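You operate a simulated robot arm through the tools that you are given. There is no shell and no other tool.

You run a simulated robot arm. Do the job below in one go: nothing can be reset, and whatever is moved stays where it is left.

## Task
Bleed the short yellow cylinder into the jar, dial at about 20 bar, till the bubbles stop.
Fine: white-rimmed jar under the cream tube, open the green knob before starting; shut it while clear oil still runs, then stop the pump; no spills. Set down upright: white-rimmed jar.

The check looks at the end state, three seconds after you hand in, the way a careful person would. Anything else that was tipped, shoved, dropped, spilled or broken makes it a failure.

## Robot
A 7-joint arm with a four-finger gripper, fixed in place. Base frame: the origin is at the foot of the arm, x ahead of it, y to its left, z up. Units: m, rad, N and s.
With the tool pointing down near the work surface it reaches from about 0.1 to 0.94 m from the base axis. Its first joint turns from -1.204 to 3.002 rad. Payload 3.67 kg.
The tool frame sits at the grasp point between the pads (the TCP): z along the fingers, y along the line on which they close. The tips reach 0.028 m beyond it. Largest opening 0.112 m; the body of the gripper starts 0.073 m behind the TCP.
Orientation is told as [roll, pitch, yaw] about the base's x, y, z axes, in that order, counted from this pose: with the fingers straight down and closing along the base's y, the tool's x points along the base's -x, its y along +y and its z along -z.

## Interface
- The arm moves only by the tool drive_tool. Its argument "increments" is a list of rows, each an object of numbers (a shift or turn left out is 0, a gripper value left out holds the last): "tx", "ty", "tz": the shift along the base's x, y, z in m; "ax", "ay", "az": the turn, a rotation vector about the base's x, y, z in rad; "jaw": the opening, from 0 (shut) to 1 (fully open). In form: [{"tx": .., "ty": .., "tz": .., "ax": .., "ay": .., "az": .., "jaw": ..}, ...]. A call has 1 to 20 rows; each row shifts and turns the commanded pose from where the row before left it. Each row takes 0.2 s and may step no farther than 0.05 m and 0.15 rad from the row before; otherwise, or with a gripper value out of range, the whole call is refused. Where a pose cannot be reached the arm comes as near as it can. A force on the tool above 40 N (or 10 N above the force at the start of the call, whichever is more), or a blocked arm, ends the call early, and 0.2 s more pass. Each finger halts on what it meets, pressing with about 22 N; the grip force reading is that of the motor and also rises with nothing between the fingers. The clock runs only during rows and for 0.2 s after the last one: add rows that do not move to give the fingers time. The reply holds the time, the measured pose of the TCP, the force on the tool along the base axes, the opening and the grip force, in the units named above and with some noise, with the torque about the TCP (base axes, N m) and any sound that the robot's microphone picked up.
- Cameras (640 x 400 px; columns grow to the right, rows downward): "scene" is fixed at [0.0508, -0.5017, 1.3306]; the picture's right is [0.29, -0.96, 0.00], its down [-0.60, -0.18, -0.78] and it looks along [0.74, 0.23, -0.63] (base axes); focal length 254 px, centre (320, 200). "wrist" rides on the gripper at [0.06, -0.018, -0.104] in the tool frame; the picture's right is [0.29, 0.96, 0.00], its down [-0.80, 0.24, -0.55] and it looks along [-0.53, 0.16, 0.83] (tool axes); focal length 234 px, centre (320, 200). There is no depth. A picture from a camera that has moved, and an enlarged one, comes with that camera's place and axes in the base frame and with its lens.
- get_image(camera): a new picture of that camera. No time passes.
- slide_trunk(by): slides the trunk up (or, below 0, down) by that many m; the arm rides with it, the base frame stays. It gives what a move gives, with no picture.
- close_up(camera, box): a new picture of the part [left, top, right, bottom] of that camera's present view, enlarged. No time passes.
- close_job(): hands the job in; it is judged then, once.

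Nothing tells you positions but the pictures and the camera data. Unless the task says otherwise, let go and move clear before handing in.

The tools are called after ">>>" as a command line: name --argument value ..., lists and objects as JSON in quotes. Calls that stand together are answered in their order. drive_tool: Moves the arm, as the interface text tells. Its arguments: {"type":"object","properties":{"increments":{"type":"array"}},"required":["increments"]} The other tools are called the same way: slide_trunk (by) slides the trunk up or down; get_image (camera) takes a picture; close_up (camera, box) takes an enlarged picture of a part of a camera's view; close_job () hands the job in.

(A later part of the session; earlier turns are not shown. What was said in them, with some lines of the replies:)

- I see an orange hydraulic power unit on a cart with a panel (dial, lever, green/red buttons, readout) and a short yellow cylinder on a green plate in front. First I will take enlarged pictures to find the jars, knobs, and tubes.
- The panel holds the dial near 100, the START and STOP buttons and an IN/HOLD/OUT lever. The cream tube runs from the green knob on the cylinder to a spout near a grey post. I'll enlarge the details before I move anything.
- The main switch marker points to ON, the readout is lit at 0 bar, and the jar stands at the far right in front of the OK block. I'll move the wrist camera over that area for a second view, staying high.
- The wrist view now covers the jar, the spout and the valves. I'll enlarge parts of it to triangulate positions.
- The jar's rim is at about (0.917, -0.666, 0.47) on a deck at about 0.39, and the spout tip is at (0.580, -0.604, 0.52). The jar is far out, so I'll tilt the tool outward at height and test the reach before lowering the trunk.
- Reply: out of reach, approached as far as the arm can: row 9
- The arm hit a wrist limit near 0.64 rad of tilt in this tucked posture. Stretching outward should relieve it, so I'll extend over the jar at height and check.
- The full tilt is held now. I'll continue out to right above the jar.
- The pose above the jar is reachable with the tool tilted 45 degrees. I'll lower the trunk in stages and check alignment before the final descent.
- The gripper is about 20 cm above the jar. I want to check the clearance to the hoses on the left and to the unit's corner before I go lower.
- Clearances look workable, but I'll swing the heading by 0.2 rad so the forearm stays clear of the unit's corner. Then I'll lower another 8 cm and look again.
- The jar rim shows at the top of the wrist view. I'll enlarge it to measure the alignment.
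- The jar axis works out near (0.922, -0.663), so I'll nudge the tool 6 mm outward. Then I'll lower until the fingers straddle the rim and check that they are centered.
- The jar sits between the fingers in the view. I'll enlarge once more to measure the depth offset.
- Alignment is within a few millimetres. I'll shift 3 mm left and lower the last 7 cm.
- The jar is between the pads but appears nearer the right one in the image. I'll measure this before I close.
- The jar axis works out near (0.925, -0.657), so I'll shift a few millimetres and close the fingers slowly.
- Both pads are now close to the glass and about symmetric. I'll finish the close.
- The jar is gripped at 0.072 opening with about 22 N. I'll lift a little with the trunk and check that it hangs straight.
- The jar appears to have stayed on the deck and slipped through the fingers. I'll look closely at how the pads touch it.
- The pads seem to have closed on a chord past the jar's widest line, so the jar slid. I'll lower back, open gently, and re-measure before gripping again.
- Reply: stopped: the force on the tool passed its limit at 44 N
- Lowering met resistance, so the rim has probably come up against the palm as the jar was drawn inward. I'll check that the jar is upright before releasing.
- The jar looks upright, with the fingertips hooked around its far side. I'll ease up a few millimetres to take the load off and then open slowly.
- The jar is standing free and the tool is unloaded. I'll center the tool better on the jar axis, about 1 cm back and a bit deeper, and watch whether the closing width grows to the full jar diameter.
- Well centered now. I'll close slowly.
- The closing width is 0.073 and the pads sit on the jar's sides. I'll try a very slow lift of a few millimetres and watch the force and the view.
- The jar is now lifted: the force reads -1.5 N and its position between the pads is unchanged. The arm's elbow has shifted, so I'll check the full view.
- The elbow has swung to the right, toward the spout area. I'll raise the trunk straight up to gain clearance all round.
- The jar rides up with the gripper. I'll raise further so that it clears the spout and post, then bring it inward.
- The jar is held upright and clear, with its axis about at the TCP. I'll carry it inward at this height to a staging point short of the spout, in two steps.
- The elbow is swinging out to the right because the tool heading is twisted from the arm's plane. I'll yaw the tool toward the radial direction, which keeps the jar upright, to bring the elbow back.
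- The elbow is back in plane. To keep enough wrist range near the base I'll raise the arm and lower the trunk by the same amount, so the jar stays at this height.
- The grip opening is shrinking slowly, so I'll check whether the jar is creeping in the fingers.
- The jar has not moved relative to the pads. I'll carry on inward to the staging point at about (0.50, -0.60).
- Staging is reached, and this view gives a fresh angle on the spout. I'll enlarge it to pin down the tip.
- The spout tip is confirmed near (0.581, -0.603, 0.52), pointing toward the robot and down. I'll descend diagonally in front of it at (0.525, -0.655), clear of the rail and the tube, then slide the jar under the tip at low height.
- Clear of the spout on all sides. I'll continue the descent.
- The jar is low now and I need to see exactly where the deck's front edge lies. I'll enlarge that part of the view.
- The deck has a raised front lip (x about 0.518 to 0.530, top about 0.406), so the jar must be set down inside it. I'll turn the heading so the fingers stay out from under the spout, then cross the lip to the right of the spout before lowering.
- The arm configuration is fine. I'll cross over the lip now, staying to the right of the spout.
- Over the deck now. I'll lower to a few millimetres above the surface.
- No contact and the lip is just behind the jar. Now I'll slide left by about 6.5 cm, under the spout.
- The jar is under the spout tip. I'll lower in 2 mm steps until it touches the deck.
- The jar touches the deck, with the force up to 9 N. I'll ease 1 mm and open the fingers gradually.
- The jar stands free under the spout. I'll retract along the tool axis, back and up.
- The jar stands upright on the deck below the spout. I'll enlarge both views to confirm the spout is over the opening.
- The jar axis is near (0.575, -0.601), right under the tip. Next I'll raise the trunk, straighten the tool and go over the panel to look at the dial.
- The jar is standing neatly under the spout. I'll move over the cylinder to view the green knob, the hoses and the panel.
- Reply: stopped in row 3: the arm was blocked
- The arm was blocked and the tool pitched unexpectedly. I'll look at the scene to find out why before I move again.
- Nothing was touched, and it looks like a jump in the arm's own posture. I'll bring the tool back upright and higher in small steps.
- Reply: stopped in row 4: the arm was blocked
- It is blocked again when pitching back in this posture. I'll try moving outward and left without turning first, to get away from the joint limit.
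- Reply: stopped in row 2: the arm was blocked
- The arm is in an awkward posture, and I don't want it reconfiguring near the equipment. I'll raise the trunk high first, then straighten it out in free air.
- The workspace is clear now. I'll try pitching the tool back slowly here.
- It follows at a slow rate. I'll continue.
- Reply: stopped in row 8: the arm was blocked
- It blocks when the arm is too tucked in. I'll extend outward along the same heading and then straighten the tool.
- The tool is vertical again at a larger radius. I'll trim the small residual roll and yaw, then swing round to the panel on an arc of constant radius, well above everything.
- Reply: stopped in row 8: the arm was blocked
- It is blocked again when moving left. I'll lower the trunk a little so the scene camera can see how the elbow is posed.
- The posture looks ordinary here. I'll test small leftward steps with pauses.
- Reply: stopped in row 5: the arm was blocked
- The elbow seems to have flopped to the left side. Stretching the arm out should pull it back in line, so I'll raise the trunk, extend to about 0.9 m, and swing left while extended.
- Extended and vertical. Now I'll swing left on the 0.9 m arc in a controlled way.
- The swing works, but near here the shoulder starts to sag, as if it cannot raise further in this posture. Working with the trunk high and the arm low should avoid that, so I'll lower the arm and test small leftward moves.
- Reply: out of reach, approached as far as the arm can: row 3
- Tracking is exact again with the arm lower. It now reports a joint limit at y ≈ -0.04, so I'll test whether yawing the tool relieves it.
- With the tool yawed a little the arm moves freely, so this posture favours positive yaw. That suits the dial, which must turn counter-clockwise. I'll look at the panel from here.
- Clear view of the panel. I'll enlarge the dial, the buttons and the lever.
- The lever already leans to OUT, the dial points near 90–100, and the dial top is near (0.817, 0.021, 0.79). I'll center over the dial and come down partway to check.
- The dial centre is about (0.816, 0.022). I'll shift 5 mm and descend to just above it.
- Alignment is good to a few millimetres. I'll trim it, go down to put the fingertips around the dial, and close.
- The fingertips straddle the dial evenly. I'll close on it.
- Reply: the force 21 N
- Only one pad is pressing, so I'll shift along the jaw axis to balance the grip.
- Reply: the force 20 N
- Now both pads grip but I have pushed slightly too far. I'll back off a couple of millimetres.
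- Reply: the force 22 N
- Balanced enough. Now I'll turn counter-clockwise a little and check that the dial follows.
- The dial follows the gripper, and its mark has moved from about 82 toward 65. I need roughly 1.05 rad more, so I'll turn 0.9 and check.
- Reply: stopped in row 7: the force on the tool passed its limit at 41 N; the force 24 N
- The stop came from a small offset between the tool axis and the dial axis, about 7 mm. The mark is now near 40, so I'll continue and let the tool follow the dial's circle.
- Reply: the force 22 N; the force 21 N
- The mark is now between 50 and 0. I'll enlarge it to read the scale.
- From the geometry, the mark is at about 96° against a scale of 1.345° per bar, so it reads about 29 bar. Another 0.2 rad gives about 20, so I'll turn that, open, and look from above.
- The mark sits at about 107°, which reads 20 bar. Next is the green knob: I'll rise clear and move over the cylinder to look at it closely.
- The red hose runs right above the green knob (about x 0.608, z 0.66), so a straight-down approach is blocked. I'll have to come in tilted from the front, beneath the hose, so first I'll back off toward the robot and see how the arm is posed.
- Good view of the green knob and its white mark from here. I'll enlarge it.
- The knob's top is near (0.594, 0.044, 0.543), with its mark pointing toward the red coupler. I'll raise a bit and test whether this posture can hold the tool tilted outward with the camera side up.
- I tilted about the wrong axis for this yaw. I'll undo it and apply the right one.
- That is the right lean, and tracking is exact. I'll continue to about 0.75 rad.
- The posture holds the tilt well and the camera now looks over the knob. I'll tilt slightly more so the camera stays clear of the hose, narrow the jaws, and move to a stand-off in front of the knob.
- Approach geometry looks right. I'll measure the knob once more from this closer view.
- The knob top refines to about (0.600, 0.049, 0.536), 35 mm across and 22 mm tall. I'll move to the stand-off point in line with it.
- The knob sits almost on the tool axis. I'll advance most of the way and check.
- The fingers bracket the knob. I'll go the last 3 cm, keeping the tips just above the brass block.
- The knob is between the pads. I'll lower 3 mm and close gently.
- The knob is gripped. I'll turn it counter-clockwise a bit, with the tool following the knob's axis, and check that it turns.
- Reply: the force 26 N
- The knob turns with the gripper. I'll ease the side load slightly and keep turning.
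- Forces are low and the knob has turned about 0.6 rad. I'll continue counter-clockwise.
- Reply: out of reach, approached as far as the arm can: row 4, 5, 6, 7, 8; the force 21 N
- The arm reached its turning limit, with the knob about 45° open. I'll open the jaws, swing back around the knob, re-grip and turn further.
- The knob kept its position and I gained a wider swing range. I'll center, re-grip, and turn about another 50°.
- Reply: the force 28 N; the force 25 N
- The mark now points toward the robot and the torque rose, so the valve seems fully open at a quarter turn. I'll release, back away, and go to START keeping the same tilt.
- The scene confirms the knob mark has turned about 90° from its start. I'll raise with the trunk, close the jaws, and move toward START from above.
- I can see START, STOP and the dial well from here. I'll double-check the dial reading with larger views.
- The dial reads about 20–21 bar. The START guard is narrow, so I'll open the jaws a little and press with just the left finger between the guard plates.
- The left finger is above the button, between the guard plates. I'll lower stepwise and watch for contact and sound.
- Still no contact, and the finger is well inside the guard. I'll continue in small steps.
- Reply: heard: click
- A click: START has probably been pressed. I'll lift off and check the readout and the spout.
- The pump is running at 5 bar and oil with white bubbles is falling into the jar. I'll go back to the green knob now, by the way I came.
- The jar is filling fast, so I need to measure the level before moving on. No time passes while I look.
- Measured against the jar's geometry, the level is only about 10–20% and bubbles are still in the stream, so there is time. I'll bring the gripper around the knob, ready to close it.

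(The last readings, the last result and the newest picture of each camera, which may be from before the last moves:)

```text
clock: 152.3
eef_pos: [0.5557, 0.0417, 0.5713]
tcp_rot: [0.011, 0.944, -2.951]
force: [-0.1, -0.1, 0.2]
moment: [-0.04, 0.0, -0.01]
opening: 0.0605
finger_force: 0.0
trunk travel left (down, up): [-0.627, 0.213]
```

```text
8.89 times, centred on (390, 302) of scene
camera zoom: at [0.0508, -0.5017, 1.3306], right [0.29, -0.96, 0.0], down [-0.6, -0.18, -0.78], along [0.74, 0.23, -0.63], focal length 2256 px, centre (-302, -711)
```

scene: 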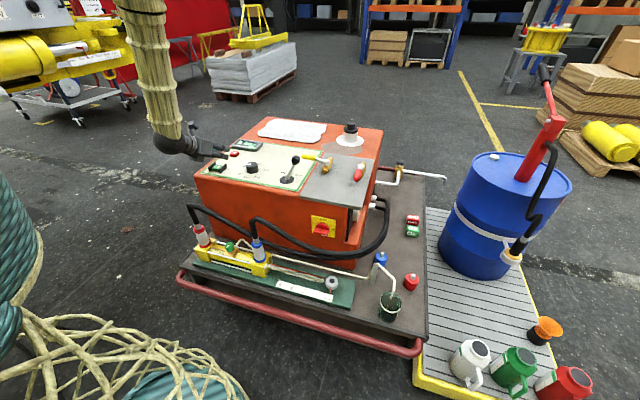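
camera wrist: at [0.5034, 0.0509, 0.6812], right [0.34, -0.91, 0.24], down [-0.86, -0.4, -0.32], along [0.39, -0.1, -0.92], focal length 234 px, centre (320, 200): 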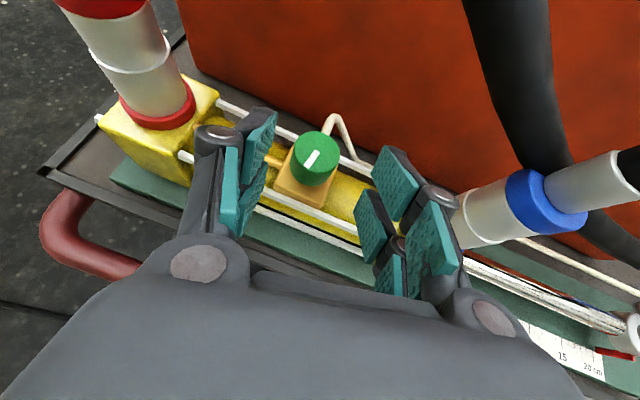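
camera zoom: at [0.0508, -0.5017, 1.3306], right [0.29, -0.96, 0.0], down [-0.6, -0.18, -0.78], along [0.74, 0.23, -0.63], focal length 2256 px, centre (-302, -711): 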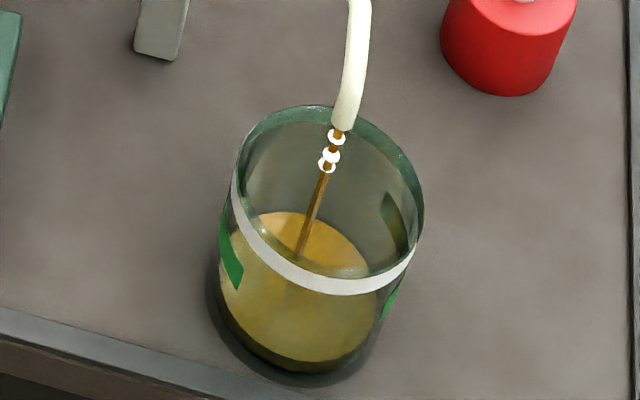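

Bubbles are thinning, with three left. I'll move the last 4 cm onto the knob and pre-close the jaws.

>>> drive_tool --increments '[{"tx": 0.0159, "ty": 0.0031, "tz": -0.0117}, {"tx": 0.0159, "ty": 0.0031, "tz": -0.0115}, {"jaw": 0.42}]'

>>> close_up --camera "wrist" --box '[220, 90, 420, 250]'

>>> close_up --camera "scene" --box '[370, 280, 410, 325]'

>>> close_up --camera "scene" --box '[190, 120, 270, 180]'

```text
clock: 153.1
eef_pos: [0.5876, 0.0475, 0.5486]
tcp_rot: [0.013, 0.945, -2.951]
force: [-0.5, 0.7, 1.0]
moment: [0.01, -0.02, 0.0]
opening: 0.0468
finger_force: 0.0
trunk travel left (down, up): [-0.627, 0.213]
```

```text
2.50 times, centred on (320, 170) of wrist
camera zoom: at [0.5362, 0.057, 0.6579], right [0.34, -0.91, 0.24], down [-0.86, -0.4, -0.32], along [0.39, -0.1, -0.92], focal length 585 px, centre (320, 275)
```

zoom: 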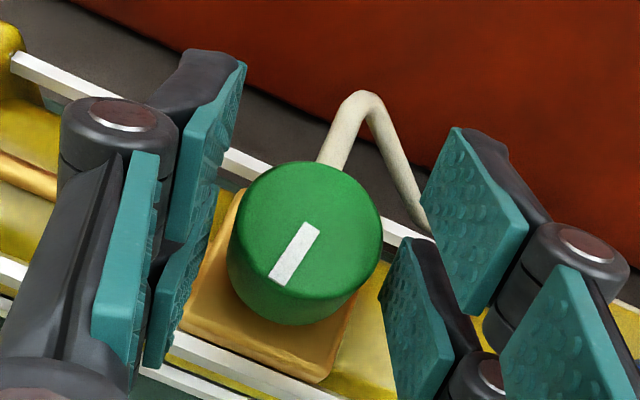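

```text
8.89 times, centred on (390, 302) of scene
camera zoom: at [0.0508, -0.5017, 1.3306], right [0.29, -0.96, 0.0], down [-0.6, -0.18, -0.78], along [0.74, 0.23, -0.63], focal length 2256 px, centre (-302, -711)
```

zoom: 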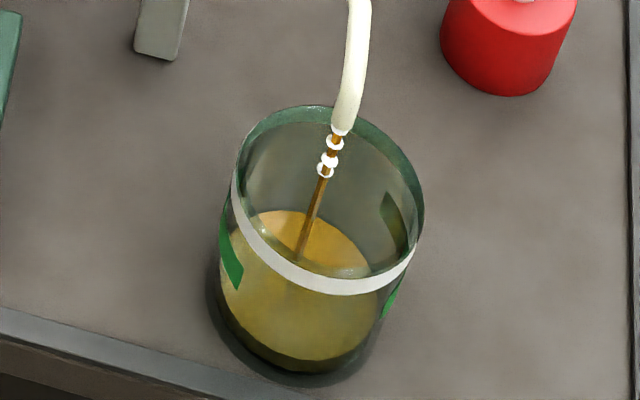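

```text
6.67 times, centred on (230, 150) of scene
camera zoom: at [0.0508, -0.5017, 1.3306], right [0.29, -0.96, 0.0], down [-0.6, -0.18, -0.78], along [0.74, 0.23, -0.63], focal length 1692 px, centre (920, 533)
```

zoom: 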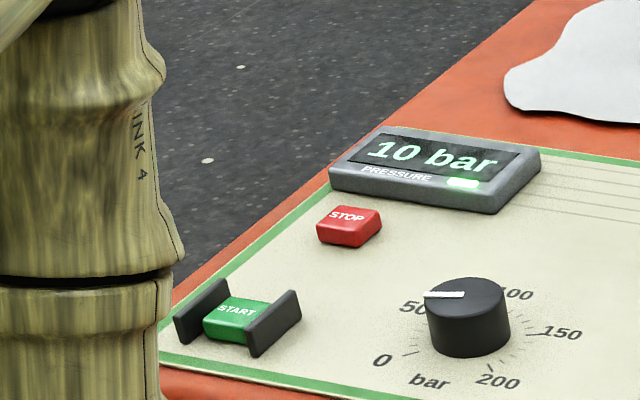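

I'm in position around the knob and the level rises slowly. I'll wait in short intervals and watch the bubbles.

>>> drive_tool --increments '[{}, {}, {}, {}, {}, {}, {}, {}, {}, {}]'

>>> close_up --camera "scene" --box '[370, 280, 410, 325]'

```text
clock: 155.3
eef_pos: [0.587, 0.0482, 0.5483]
tcp_rot: [0.012, 0.944, -2.951]
force: [-0.3, -0.3, 0.1]
moment: [0.01, -0.01, 0.0]
opening: 0.0471
finger_force: 0.0
trunk travel left (down, up): [-0.627, 0.213]
```

```text
8.89 times, centred on (390, 302) of scene
camera zoom: at [0.0508, -0.5017, 1.3306], right [0.29, -0.96, 0.0], down [-0.6, -0.18, -0.78], along [0.74, 0.23, -0.63], focal length 2256 px, centre (-302, -711)
```

zoom: 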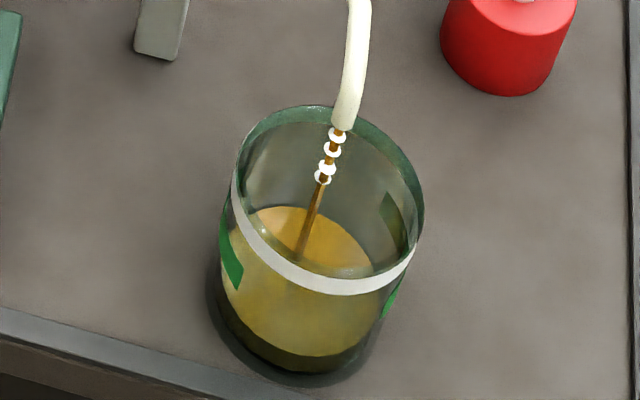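

Bubbles are still coming and the level is near 25%, rising about 2% per second. There is plenty of room, so I'll keep waiting.

>>> drive_tool --increments '[{}, {}, {}, {}, {}, {}, {}, {}, {}, {}, {}, {}, {}, {}]'

>>> close_up --camera "scene" --box '[370, 280, 410, 325]'

```text
clock: 158.3
eef_pos: [0.587, 0.0477, 0.5483]
tcp_rot: [0.013, 0.945, -2.952]
force: [-0.9, 0.5, 0.5]
moment: [0.01, 0.0, 0.0]
opening: 0.047
finger_force: 0.0
trunk travel left (down, up): [-0.627, 0.213]
```

```text
8.89 times, centred on (390, 302) of scene
camera zoom: at [0.0508, -0.5017, 1.3306], right [0.29, -0.96, 0.0], down [-0.6, -0.18, -0.78], along [0.74, 0.23, -0.63], focal length 2256 px, centre (-302, -711)
```

zoom: 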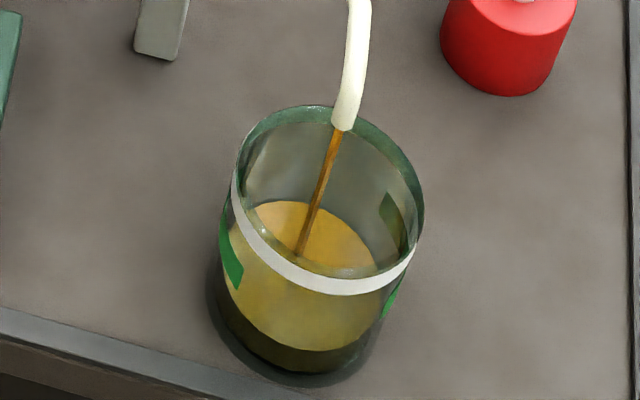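

The stream is clear now. I'll wait one more second to make sure no more bubbles come.

>>> drive_tool --increments '[{}, {}, {}, {}]'

>>> close_up --camera "scene" --box '[370, 280, 410, 325]'

>>> close_up --camera "scene" --box '[190, 120, 270, 180]'

```text
clock: 159.3
eef_pos: [0.588, 0.0481, 0.5484]
tcp_rot: [0.013, 0.943, -2.951]
force: [0.7, -0.5, 0.1]
moment: [-0.03, 0.0, 0.01]
opening: 0.0472
finger_force: 0.1
trunk travel left (down, up): [-0.627, 0.213]
```

```text
8.89 times, centred on (390, 302) of scene
camera zoom: at [0.0508, -0.5017, 1.3306], right [0.29, -0.96, 0.0], down [-0.6, -0.18, -0.78], along [0.74, 0.23, -0.63], focal length 2256 px, centre (-302, -711)
```

zoom: 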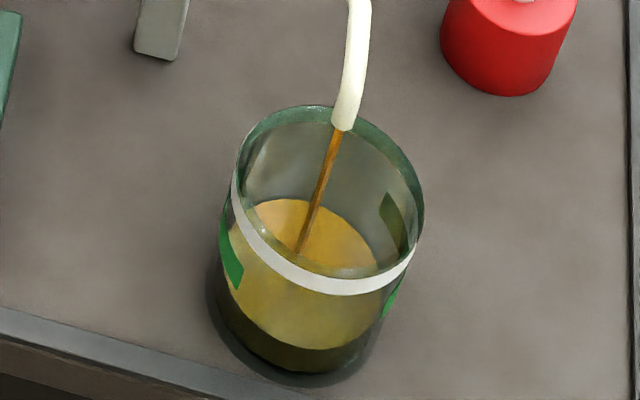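

```text
6.67 times, centred on (230, 150) of scene
camera zoom: at [0.0508, -0.5017, 1.3306], right [0.29, -0.96, 0.0], down [-0.6, -0.18, -0.78], along [0.74, 0.23, -0.63], focal length 1692 px, centre (920, 533)
```

zoom: 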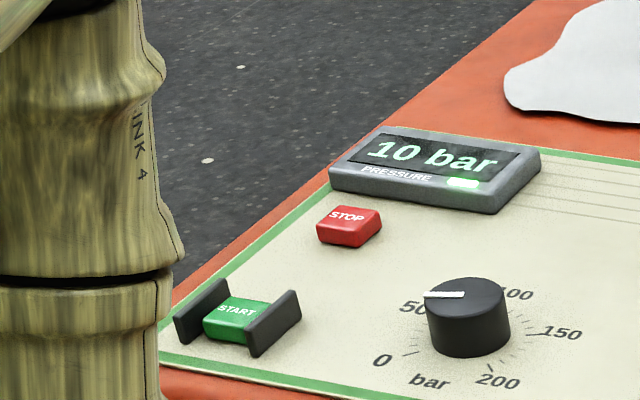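

No bubbles for two looks and clear oil is running. Now I'll grip and turn the knob clockwise to shut it.

>>> drive_tool --increments '[{"jaw": 0.32}, {"jaw": 0.24}, {}, {"az": -0.09, "tx": -0.0001, "ty": 0.0009}, {"az": -0.09, "ty": 0.0009}, {"az": -0.09, "ty": 0.0009}, {"az": -0.09, "tx": 0.0001, "ty": 0.0009}, {"az": -0.09, "tx": 0.0002, "ty": 0.0009}, {"az": -0.09, "tx": 0.0003, "ty": 0.0009}]'

>>> close_up --camera "wrist" --box '[220, 90, 420, 250]'

>>> close_up --camera "scene" --box '[370, 280, 410, 325]'

```text
clock: 161.3
eef_pos: [0.5867, 0.0528, 0.5488]
tcp_rot: [0.017, 0.945, 2.79]
force: [-3.9, 5.7, -12.5]
moment: [-0.26, -0.73, 0.01]
opening: 0.0333
finger_force: 45.6
trunk travel left (down, up): [-0.627, 0.213]
```

```text
2.50 times, centred on (320, 170) of wrist
camera zoom: at [0.549, 0.0881, 0.6581], right [-0.18, -0.95, 0.24], down [-0.94, 0.1, -0.32], along [0.28, -0.29, -0.92], focal length 585 px, centre (320, 275)
```

zoom: 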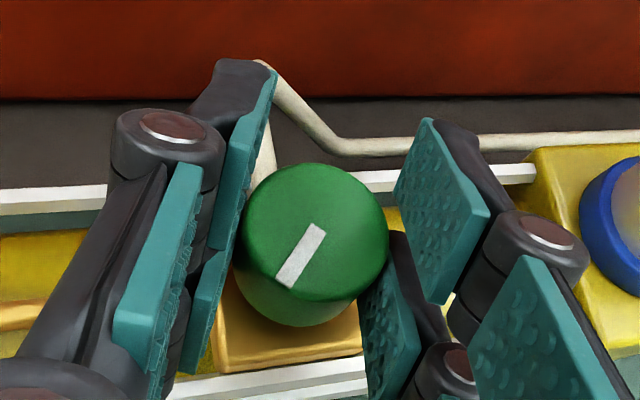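

```text
8.89 times, centred on (390, 302) of scene
camera zoom: at [0.0508, -0.5017, 1.3306], right [0.29, -0.96, 0.0], down [-0.6, -0.18, -0.78], along [0.74, 0.23, -0.63], focal length 2256 px, centre (-302, -711)
```

zoom: 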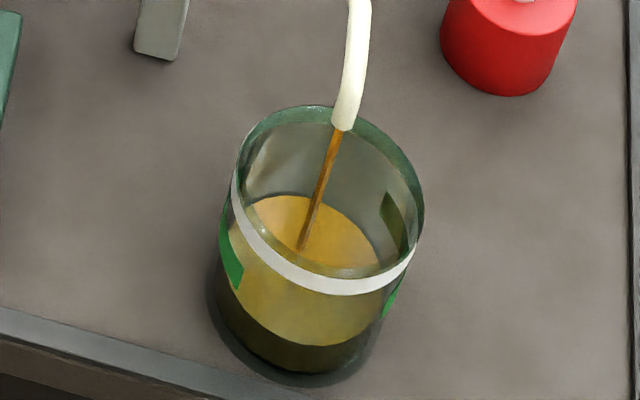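

The knob turns with the grip and the stream is still clear. I'll continue the clockwise stroke.

>>> drive_tool --increments '[{"az": -0.09, "tx": 0.0004, "ty": 0.0008}, {"az": -0.09, "tx": 0.0004, "ty": 0.0008}, {"az": -0.09, "tx": 0.0005, "ty": 0.0008}, {"az": -0.09, "tx": 0.0006, "ty": 0.0007}, {"az": -0.09, "tx": 0.0006, "ty": 0.0006}, {"az": -0.08, "tx": 0.0006, "ty": 0.0006}]'

>>> close_up --camera "wrist" --box '[220, 90, 420, 250]'

>>> close_up --camera "scene" --box '[370, 280, 410, 325]'

```text
clock: 162.7
eef_pos: [0.5903, 0.0559, 0.5479]
tcp_rot: [0.015, 0.946, 2.262]
force: [-12.0, -9.1, -2.9]
moment: [-0.08, 0.49, -0.13]
opening: 0.0333
finger_force: 44.9
trunk travel left (down, up): [-0.627, 0.213]
```

```text
2.50 times, centred on (320, 170) of wrist
camera zoom: at [0.5746, 0.1066, 0.658], right [-0.64, -0.73, 0.24], down [-0.76, 0.56, -0.32], along [0.1, -0.39, -0.92], focal length 585 px, centre (320, 275)
```

zoom: 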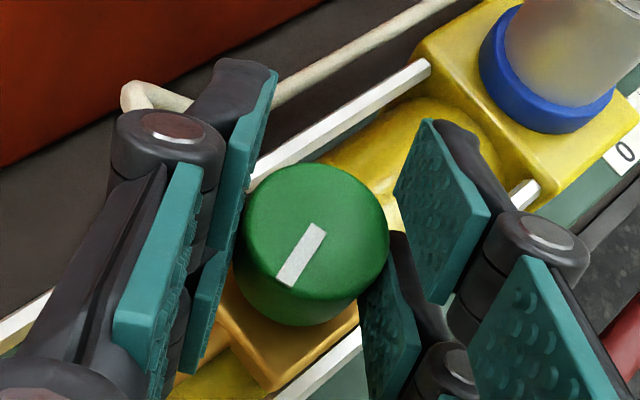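

```text
8.89 times, centred on (390, 302) of scene
camera zoom: at [0.0508, -0.5017, 1.3306], right [0.29, -0.96, 0.0], down [-0.6, -0.18, -0.78], along [0.74, 0.23, -0.63], focal length 2256 px, centre (-302, -711)
```

zoom: 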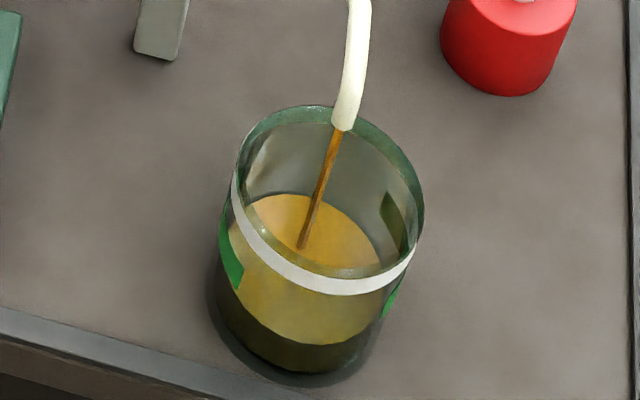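

The stroke is done (about 61°). I'll re-grip and turn the rest of the way.

>>> drive_tool --increments '[{"jaw": 0.36}, {"jaw": 0.45}, {"az": 0.12, "tx": -0.0007, "ty": -0.0008}, {"az": 0.12, "tx": -0.0007, "ty": -0.0009}, {"az": 0.12, "tx": -0.0006, "ty": -0.001}, {"az": 0.12, "tx": -0.0006, "ty": -0.001}, {"az": 0.12, "tx": -0.0005, "ty": -0.0011}, {"jaw": 0.32}, {"jaw": 0.24}, {}]'

>>> close_up --camera "wrist" --box '[220, 90, 420, 250]'

```text
clock: 164.9
eef_pos: [0.5873, 0.0526, 0.5479]
tcp_rot: [0.016, 0.944, 2.863]
force: [-0.8, -3.9, 3.0]
moment: [-0.2, 0.09, -0.03]
opening: 0.0333
finger_force: 45.3
trunk travel left (down, up): [-0.627, 0.213]
```

```text
2.50 times, centred on (320, 170) of wrist
camera zoom: at [0.5465, 0.0845, 0.6582], right [-0.11, -0.96, 0.24], down [-0.95, 0.03, -0.32], along [0.3, -0.26, -0.92], focal length 585 px, centre (320, 275)
```

zoom: 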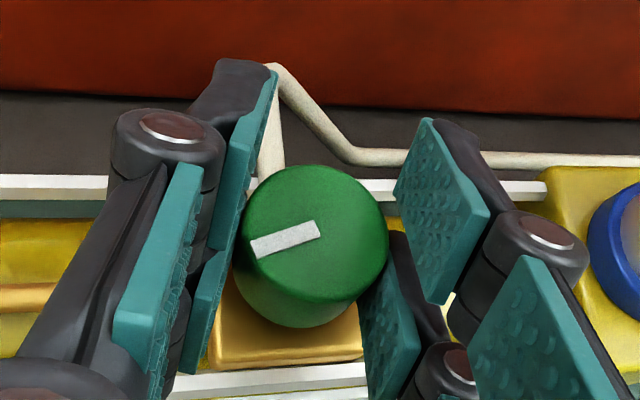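

Re-gripped. Turning clockwise to the stop.

>>> drive_tool --increments '[{"az": -0.09, "tx": 0.0003, "ty": 0.0008}, {"az": -0.09, "tx": 0.0003, "ty": 0.0008}, {"az": -0.09, "tx": 0.0004, "ty": 0.0008}, {"az": -0.09, "tx": 0.0005, "ty": 0.0007}, {"az": -0.09, "tx": 0.0005, "ty": 0.0007}, {"az": -0.07, "tx": 0.0004, "ty": 0.0005}]'

>>> close_up --camera "wrist" --box '[220, 90, 420, 250]'

>>> close_up --camera "scene" --box '[370, 280, 410, 325]'

>>> close_up --camera "scene" --box '[190, 120, 270, 180]'

```text
clock: 166.3
eef_pos: [0.5889, 0.0557, 0.548]
tcp_rot: [0.015, 0.941, 2.343]
force: [-8.3, -14.5, -5.3]
moment: [-0.38, 0.3, 0.43]
opening: 0.0332
finger_force: 44.8
trunk travel left (down, up): [-0.627, 0.213]
```

```text
2.50 times, centred on (320, 170) of wrist
camera zoom: at [0.5695, 0.1053, 0.6583], right [-0.58, -0.78, 0.24], down [-0.81, 0.5, -0.32], along [0.13, -0.38, -0.92], focal length 585 px, centre (320, 275)
```

zoom: 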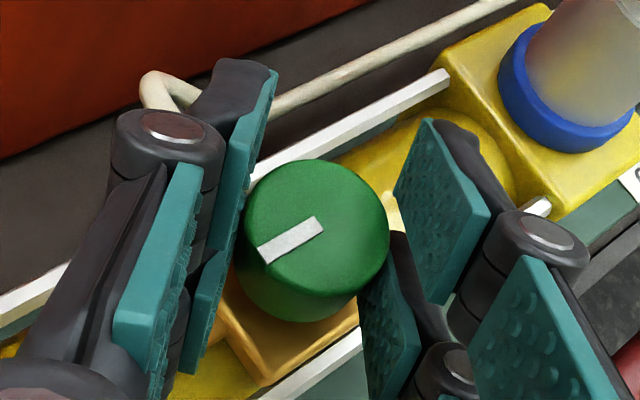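

```text
8.89 times, centred on (390, 302) of scene
camera zoom: at [0.0508, -0.5017, 1.3306], right [0.29, -0.96, 0.0], down [-0.6, -0.18, -0.78], along [0.74, 0.23, -0.63], focal length 2256 px, centre (-302, -711)
```

zoom: 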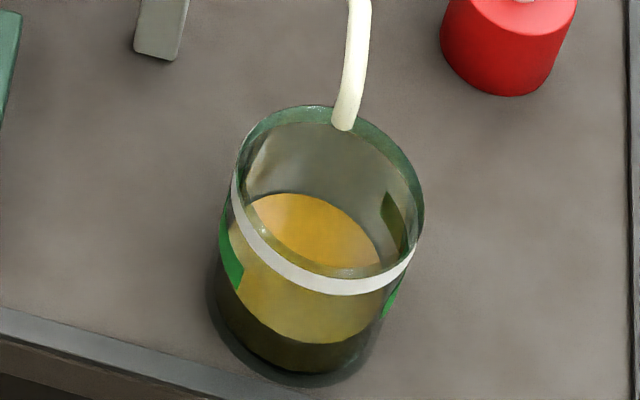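

```text
6.67 times, centred on (230, 150) of scene
camera zoom: at [0.0508, -0.5017, 1.3306], right [0.29, -0.96, 0.0], down [-0.6, -0.18, -0.78], along [0.74, 0.23, -0.63], focal length 1692 px, centre (920, 533)
```

zoom: 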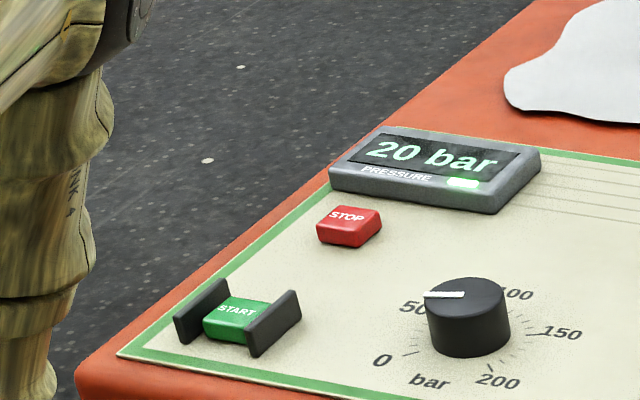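

Flow has stopped and the readout shows 20 bar, so the knob is shut while clear oil was running. I'll release it, swing back to face forward, and retreat to go to STOP.

>>> drive_tool --increments '[{"jaw": 0.36}, {"jaw": 0.54}, {"az": 0.115, "tx": -0.0006, "ty": -0.0008}, {"az": 0.115, "tx": -0.0005, "ty": -0.0009}, {"az": 0.115, "tx": -0.0004, "ty": -0.001}, {"az": 0.115, "tx": -0.0003, "ty": -0.001}, {"az": 0.115, "tx": -0.0002, "ty": -0.001}, {"az": 0.115, "tx": -0.0001, "ty": -0.001}, {"az": 0.115, "ty": -0.001}, {"tx": -0.02, "tz": 0.0145}, {"tx": -0.02, "tz": 0.0145}, {"tx": -0.02, "tz": 0.0145}, {"tx": -0.02, "tz": 0.02}, {"tx": -0.01, "tz": 0.04}, {"tz": 0.04}]'

>>> close_up --camera "scene" --box '[180, 195, 290, 285]'

>>> close_up --camera "scene" --box '[370, 280, 410, 325]'

```text
clock: 169.5
eef_pos: [0.4972, 0.0508, 0.693]
tcp_rot: [0.012, 0.945, -3.137]
force: [-0.2, 0.5, 0.5]
moment: [0.0, 0.01, -0.01]
opening: 0.0605
finger_force: 0.1
trunk travel left (down, up): [-0.627, 0.213]
```

```text
4.44 times, centred on (235, 240) of scene
camera zoom: at [0.0508, -0.5017, 1.3306], right [0.29, -0.96, 0.0], down [-0.6, -0.18, -0.78], along [0.74, 0.23, -0.63], focal length 1128 px, centre (698, 22)
```

zoom: 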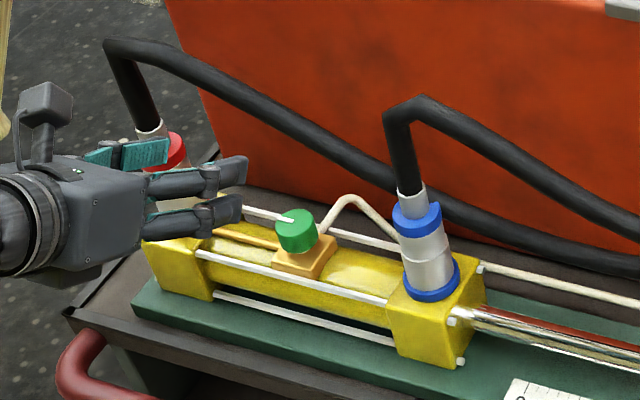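

```text
8.89 times, centred on (390, 302) of scene
camera zoom: at [0.0508, -0.5017, 1.3306], right [0.29, -0.96, 0.0], down [-0.6, -0.18, -0.78], along [0.74, 0.23, -0.63], focal length 2256 px, centre (-302, -711)
```

zoom: 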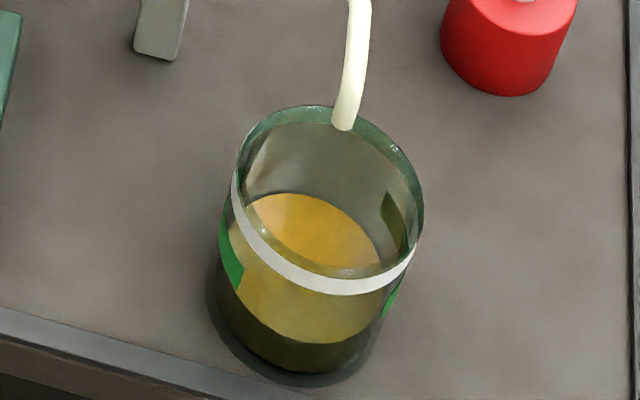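

The knob mark is back at its starting position and nothing drips. I'll raise, close the fingers, and go over the STOP button at about (0.90, 0.165).

>>> slide_trunk --by 0.19

>>> drive_tool --increments '[{"tx": 0.038, "ty": 0.0113, "jaw": 0.3}, {"tx": 0.038, "ty": 0.0113, "jaw": 0.1}, {"tx": 0.038, "ty": 0.0113, "jaw": 0.0}, {"tx": 0.038, "ty": 0.0113}, {"tx": 0.038, "ty": 0.0113}, {"tx": 0.038, "ty": 0.0113}, {"tx": 0.038, "ty": 0.0113}, {"tx": 0.038, "ty": 0.0113}, {"tx": 0.038, "ty": 0.0113}, {"tx": 0.038, "ty": 0.0113}, {}]'

>>> get_image --camera "wrist"

>>> close_up --camera "scene" --box '[190, 110, 290, 180]'

```text
clock: 171.6
eef_pos: [0.4992, 0.051, 0.8827]
tcp_rot: [0.013, 0.945, -3.136]
force: [-0.2, 0.0, -0.8]
moment: [0.04, 0.02, 0.0]
opening: 0.0607
finger_force: 0.0
trunk travel left (down, up): [-0.817, 0.023]
```

```text
clock: 174.0
eef_pos: [0.8813, 0.1631, 0.8838]
tcp_rot: [0.014, 0.945, -3.136]
force: [-0.9, 0.6, 0.5]
moment: [0.0, 0.02, 0.0]
opening: 0.0
finger_force: 22.5
trunk travel left (down, up): [-0.817, 0.023]
```

```text
taken
camera wrist: at [0.8323, 0.1819, 0.9938], right [0.16, -0.96, 0.24], down [-0.92, -0.24, -0.32], along [0.36, -0.17, -0.92], focal length 234 px, centre (320, 200)
```

wrist: 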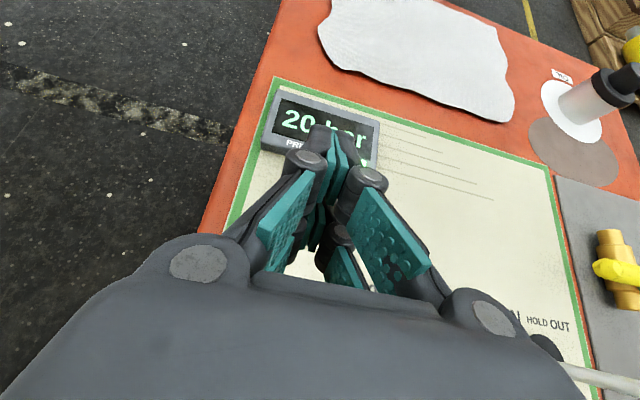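

```text
5.71 times, centred on (240, 145) of scene
camera zoom: at [0.0508, -0.5017, 1.3306], right [0.29, -0.96, 0.0], down [-0.6, -0.18, -0.78], along [0.74, 0.23, -0.63], focal length 1450 px, centre (777, 514)
```

zoom: 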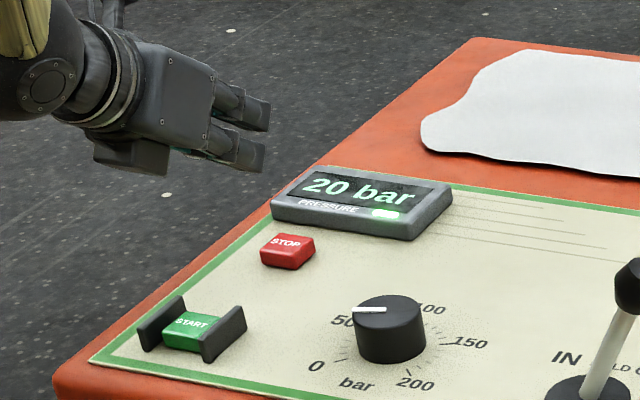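

The readout holds at 20 bar. I'll lower toward STOP and check the alignment in the scene view.

>>> drive_tool --increments '[{"tz": -0.025}, {"tz": -0.025}, {}]'

>>> close_up --camera "scene" --box '[200, 125, 260, 170]'

>>> close_up --camera "wrist" --box '[220, 90, 420, 290]'

```text
clock: 174.8
eef_pos: [0.8811, 0.1627, 0.8323]
tcp_rot: [0.013, 0.944, -3.135]
force: [0.2, 0.4, -0.4]
moment: [-0.02, 0.01, 0.02]
opening: 0.0001
finger_force: 21.8
trunk travel left (down, up): [-0.817, 0.023]
```

```text
8.89 times, centred on (230, 148) of scene
camera zoom: at [0.0508, -0.5017, 1.3306], right [0.29, -0.96, 0.0], down [-0.6, -0.18, -0.78], along [0.74, 0.23, -0.63], focal length 2256 px, centre (1120, 667)
```

zoom: 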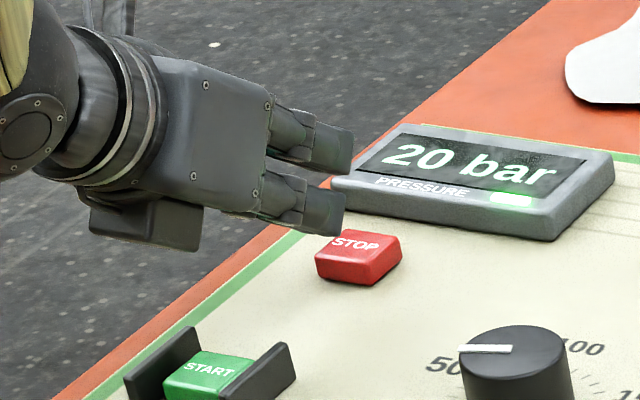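

```text
2.00 times, centred on (320, 190) of wrist
camera zoom: at [0.8309, 0.1825, 0.9412], right [0.16, -0.96, 0.24], down [-0.92, -0.24, -0.32], along [0.36, -0.17, -0.92], focal length 468 px, centre (320, 220)
```

zoom: 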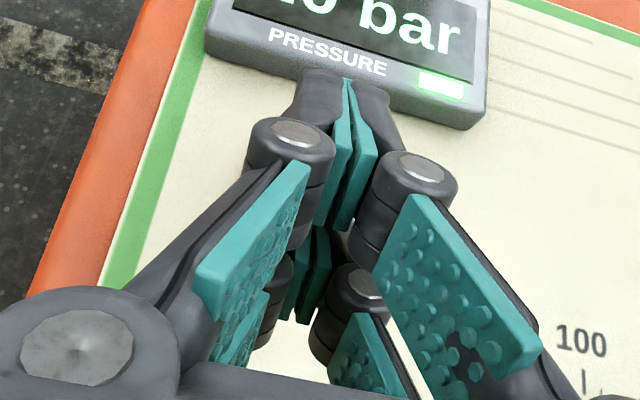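

The tip will land on the near-left part of STOP, so I'll shift 6 mm right and 4 mm forward, then press down gently.

>>> drive_tool --increments '[{"tx": 0.004, "ty": -0.006}, {"tz": -0.01}, {"tz": -0.005}, {}]'

>>> close_up --camera "scene" --box '[200, 125, 260, 170]'

```text
clock: 175.8
eef_pos: [0.8822, 0.1577, 0.818]
tcp_rot: [0.015, 0.943, -3.136]
force: [0.2, 0.5, 0.1]
moment: [0.02, -0.01, 0.0]
opening: 0.0
finger_force: 21.8
trunk travel left (down, up): [-0.817, 0.023]
```

```text
8.89 times, centred on (230, 148) of scene
camera zoom: at [0.0508, -0.5017, 1.3306], right [0.29, -0.96, 0.0], down [-0.6, -0.18, -0.78], along [0.74, 0.23, -0.63], focal length 2256 px, centre (1120, 667)
```

zoom: 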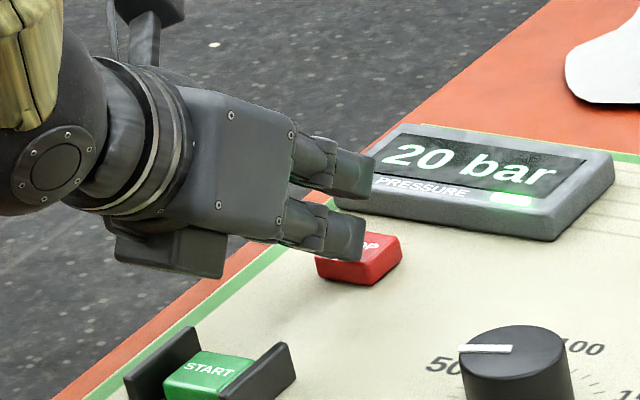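

The tip is over STOP. I'll keep pressing down in small steps.

>>> drive_tool --increments '[{"tz": -0.004}, {"tz": -0.003}, {}]'

>>> close_up --camera "scene" --box '[200, 125, 260, 170]'

```text
clock: 176.6
eef_pos: [0.8834, 0.1573, 0.8096]
tcp_rot: [0.014, 0.944, -3.135]
force: [-0.4, -0.5, 0.4]
moment: [0.03, 0.01, 0.01]
opening: 0.0001
finger_force: 22.0
trunk travel left (down, up): [-0.817, 0.023]
```

```text
8.89 times, centred on (230, 148) of scene
camera zoom: at [0.0508, -0.5017, 1.3306], right [0.29, -0.96, 0.0], down [-0.6, -0.18, -0.78], along [0.74, 0.23, -0.63], focal length 2256 px, centre (1120, 667)
```

zoom: 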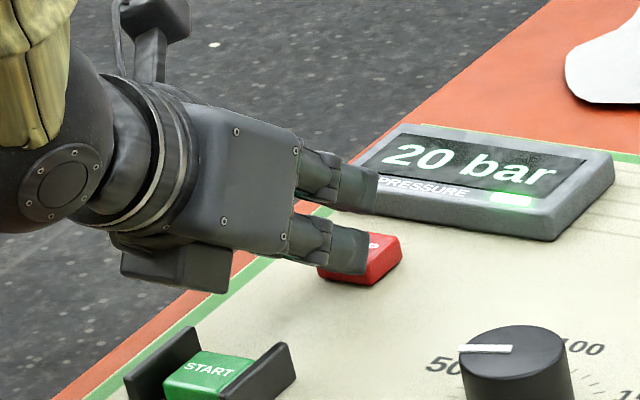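

>>> drive_tool --increments '[{"tz": -0.003}, {"tz": -0.002}, {}]'

>>> close_up --camera "scene" --box '[200, 125, 260, 170]'

```text
clock: 177.4
eef_pos: [0.8824, 0.1597, 0.8054]
tcp_rot: [0.012, 0.944, -3.135]
force: [-0.2, -1.4, 0.1]
moment: [0.0, 0.01, -0.02]
opening: 0.0059
finger_force: 35.9
trunk travel left (down, up): [-0.817, 0.023]
```

```text
8.89 times, centred on (230, 148) of scene
camera zoom: at [0.0508, -0.5017, 1.3306], right [0.29, -0.96, 0.0], down [-0.6, -0.18, -0.78], along [0.74, 0.23, -0.63], focal length 2256 px, centre (1120, 667)
```

zoom: 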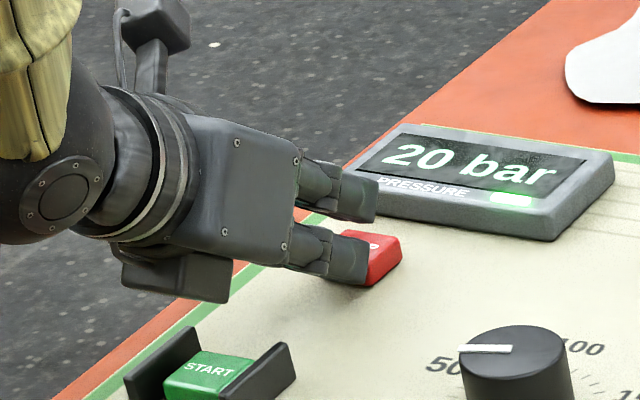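

The tip seems to be short of the button. Triangulating again puts STOP's top at about (0.925, 0.171, 0.767), further and lower than I assumed, so I'll lift, move forward and re-aim.

>>> drive_tool --increments '[{"tz": 0.01}, {"tz": 0.015}, {"tx": 0.012, "ty": 0.006}, {"tx": 0.012, "ty": 0.005}, {}]'

>>> close_up --camera "scene" --box '[200, 125, 260, 170]'

>>> get_image --camera "wrist"

```text
clock: 178.6
eef_pos: [0.9067, 0.1683, 0.8313]
tcp_rot: [0.011, 0.945, -3.137]
force: [0.4, 0.0, -0.4]
moment: [0.02, -0.02, -0.01]
opening: 0.0
finger_force: 35.7
trunk travel left (down, up): [-0.817, 0.023]
```

```text
8.89 times, centred on (230, 148) of scene
camera zoom: at [0.0508, -0.5017, 1.3306], right [0.29, -0.96, 0.0], down [-0.6, -0.18, -0.78], along [0.74, 0.23, -0.63], focal length 2256 px, centre (1120, 667)
```

zoom: 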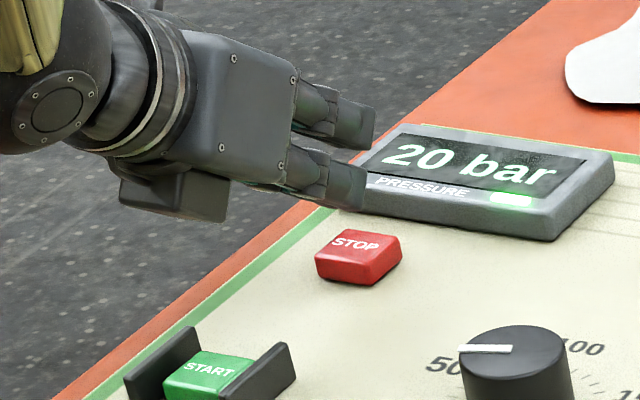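

```text
taken
camera wrist: at [0.8578, 0.1872, 0.9409], right [0.16, -0.96, 0.24], down [-0.92, -0.24, -0.32], along [0.36, -0.17, -0.92], focal length 234 px, centre (320, 200)
```

wrist: 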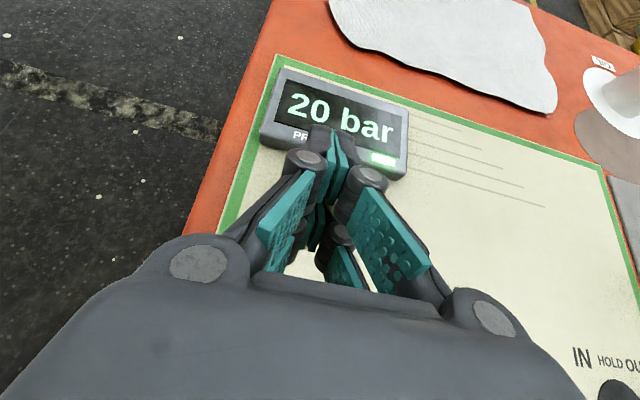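

Using two wrist views, STOP comes out at (0.912, 0.165, 0.776), and it is the lower finger edge that touches first. I'll aim that edge at the button centre and press.

>>> drive_tool --increments '[{"tx": -0.004, "ty": -0.002}, {"tz": -0.01}, {"tz": -0.008}, {}]'

>>> close_up --camera "scene" --box '[200, 125, 260, 170]'

```text
clock: 179.6
eef_pos: [0.9021, 0.1665, 0.813]
tcp_rot: [0.013, 0.944, -3.135]
force: [0.1, -0.4, 0.5]
moment: [0.02, 0.02, 0.04]
opening: 0.0001
finger_force: 35.5
trunk travel left (down, up): [-0.817, 0.023]
```

```text
8.89 times, centred on (230, 148) of scene
camera zoom: at [0.0508, -0.5017, 1.3306], right [0.29, -0.96, 0.0], down [-0.6, -0.18, -0.78], along [0.74, 0.23, -0.63], focal length 2256 px, centre (1120, 667)
```

zoom: 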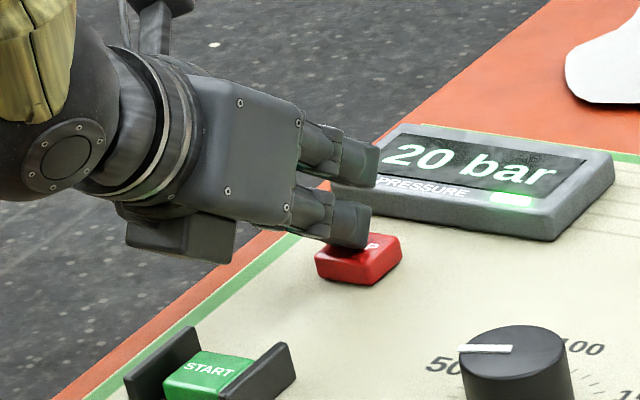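

The tip is now right over STOP. Pressing.

>>> drive_tool --increments '[{"tz": -0.003}, {"tz": -0.003}, {"tz": -0.002}, {}]'

>>> close_up --camera "scene" --box '[200, 125, 260, 170]'

```text
clock: 180.6
eef_pos: [0.9024, 0.1667, 0.8064]
tcp_rot: [0.012, 0.946, -3.136]
force: [3.9, 2.1, 7.6]
moment: [0.05, -0.16, 0.03]
opening: 0.006
finger_force: 35.8
trunk travel left (down, up): [-0.817, 0.023]
heard: click
```

```text
8.89 times, centred on (230, 148) of scene
camera zoom: at [0.0508, -0.5017, 1.3306], right [0.29, -0.96, 0.0], down [-0.6, -0.18, -0.78], along [0.74, 0.23, -0.63], focal length 2256 px, centre (1120, 667)
```

zoom: 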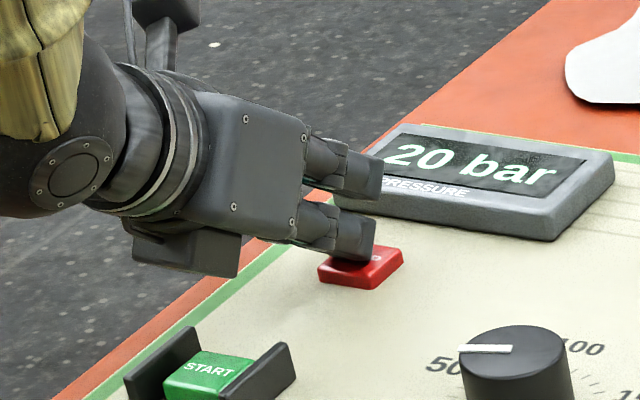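

Click, and the green running light is out: the pump has stopped. I'll lift off and move clear, then check everything.

>>> drive_tool --increments '[{"tz": 0.02}, {"tz": 0.03}, {"tz": 0.03}, {"tx": -0.03}, {"tx": -0.035}, {"tx": -0.035}, {"tx": -0.035}, {}]'

>>> get_image --camera "scene"

>>> close_up --camera "scene" --box '[190, 110, 290, 180]'

>>> close_up --camera "scene" --box '[360, 250, 430, 330]'

>>> close_up --camera "scene" --box '[180, 195, 290, 285]'

```text
clock: 182.4
eef_pos: [0.7698, 0.1683, 0.8849]
tcp_rot: [0.012, 0.945, -3.136]
force: [-0.3, -0.3, -0.6]
moment: [-0.02, -0.03, -0.01]
opening: 0.0002
finger_force: 35.2
trunk travel left (down, up): [-0.817, 0.023]
```

```text
taken
```

scene: 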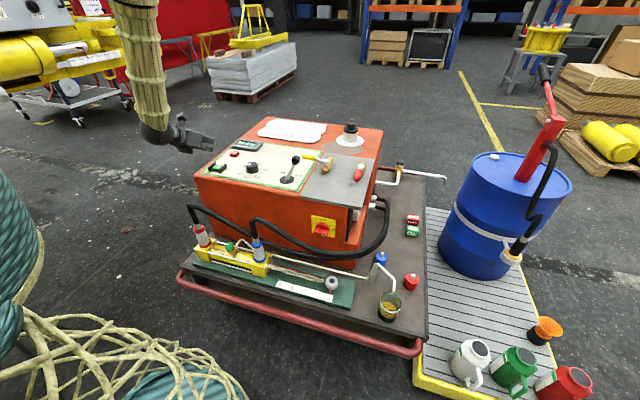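

```text
5.71 times, centred on (240, 145) of scene
camera zoom: at [0.0508, -0.5017, 1.3306], right [0.29, -0.96, 0.0], down [-0.6, -0.18, -0.78], along [0.74, 0.23, -0.63], focal length 1450 px, centre (777, 514)
```

zoom: 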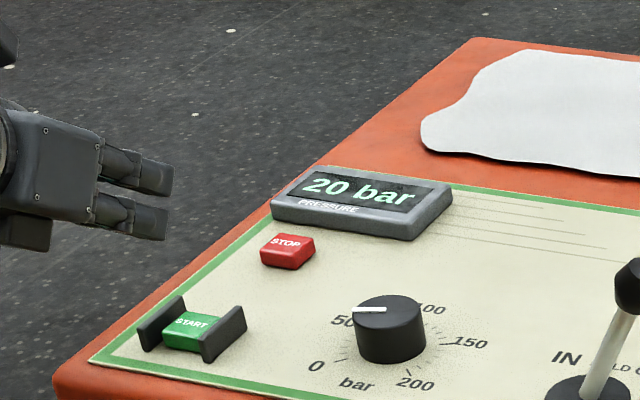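

```text
5.00 times, centred on (395, 290) of scene
camera zoom: at [0.0508, -0.5017, 1.3306], right [0.29, -0.96, 0.0], down [-0.6, -0.18, -0.78], along [0.74, 0.23, -0.63], focal length 1269 px, centre (-55, -250)
```

zoom: 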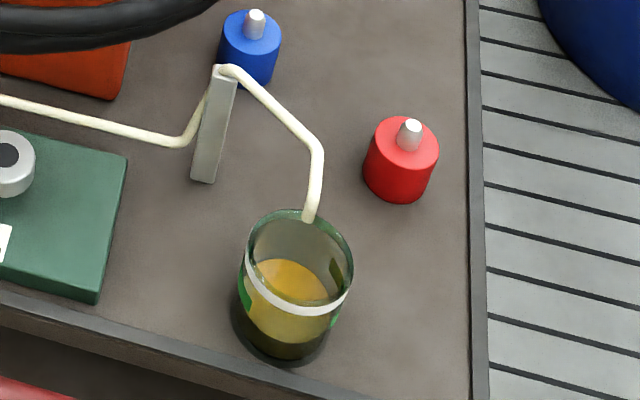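

```text
4.44 times, centred on (235, 240) of scene
camera zoom: at [0.0508, -0.5017, 1.3306], right [0.29, -0.96, 0.0], down [-0.6, -0.18, -0.78], along [0.74, 0.23, -0.63], focal length 1128 px, centre (698, 22)
```

zoom: 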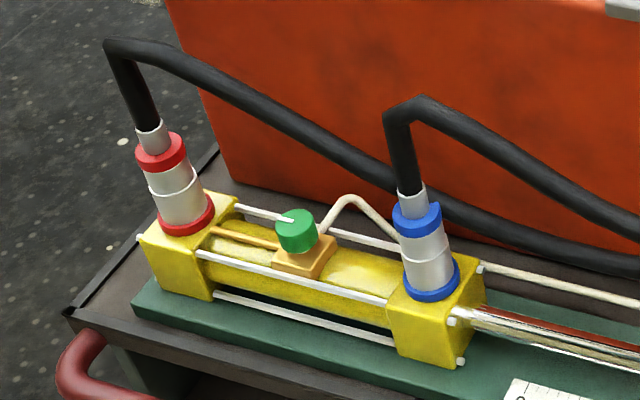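

Everything is in place: the knob is shut, the pump is off, the jar stands upright with no spills, and the cap pieces and blocks are undisturbed. I'll draw the arm back a bit further and take a last look.

>>> drive_tool --increments '[{"tx": -0.035, "ty": -0.01}, {"tx": -0.035, "ty": -0.01}, {"tx": -0.035, "ty": -0.01}, {"tx": -0.035, "ty": -0.01}, {"tx": -0.035, "ty": -0.01}, {"tx": -0.03, "ty": -0.01}, {"jaw": 0.3}, {}, {}]'

>>> get_image --camera "scene"

>>> close_up --camera "scene" --box '[370, 200, 440, 330]'

```text
clock: 184.4
eef_pos: [0.5639, 0.106, 0.8854]
tcp_rot: [0.014, 0.945, -3.135]
force: [-0.4, 0.1, 0.3]
moment: [0.02, 0.02, -0.03]
opening: 0.0336
finger_force: 0.0
trunk travel left (down, up): [-0.817, 0.023]
```

```text
taken
```

scene: 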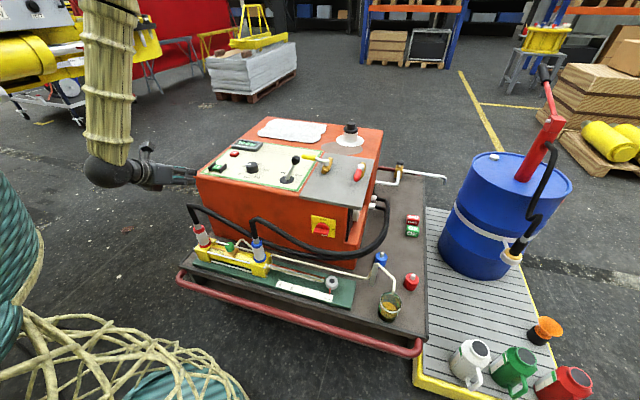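

```text
3.08 times, centred on (405, 265) of scene
camera zoom: at [0.0508, -0.5017, 1.3306], right [0.29, -0.96, 0.0], down [-0.6, -0.18, -0.78], along [0.74, 0.23, -0.63], focal length 781 px, centre (58, 0)
```

zoom: 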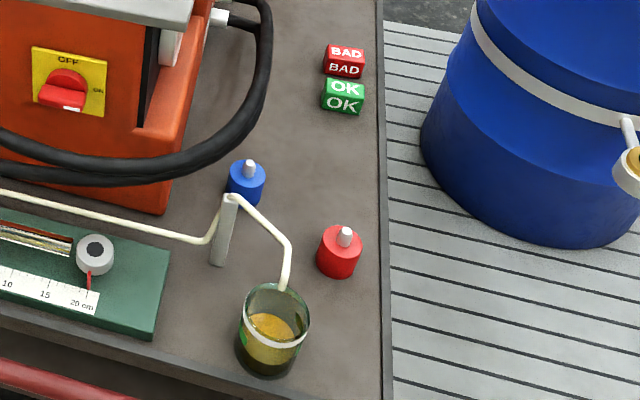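

The jar stands upright under the spout with the bled oil in it. The green knob is shut, the pump is off with the dial at 20 bar, and nothing else has moved or spilled. The arm is clear, so I'm handing in.

>>> close_job

```text
The job is handed in.
```

The short yellow cylinder is bled and the job is handed in. I don't have the check's result.

- **Jar:** I set the white-rimmed jar upright under the cream tube first. It now holds the bled oil, about a third full, with no spills that I could see.
- **Dial:** The mark reads about 20 bar, and the readout showed 20 bar once the knob was shut.
- **Green knob:** I opened it fully, about a quarter turn, before pressing START. I shut it after the bubbles had stopped, while clear oil was still running. Nothing dripped afterwards.
- **Pump:** I pressed STOP after the knob was shut, and the running light went out. The readout still showed 20 bar at the last close look; I did not release that pressure.
- **Other objects:** The BAD and OK blocks, the red and blue caps and the cart all look undisturbed. My first grip on the jar slipped and pressed it against the deck, so I re-gripped it; it stayed upright.

The arm also stopped several times mid-move when it reached its own joint limits. Nothing was touched when that happened.
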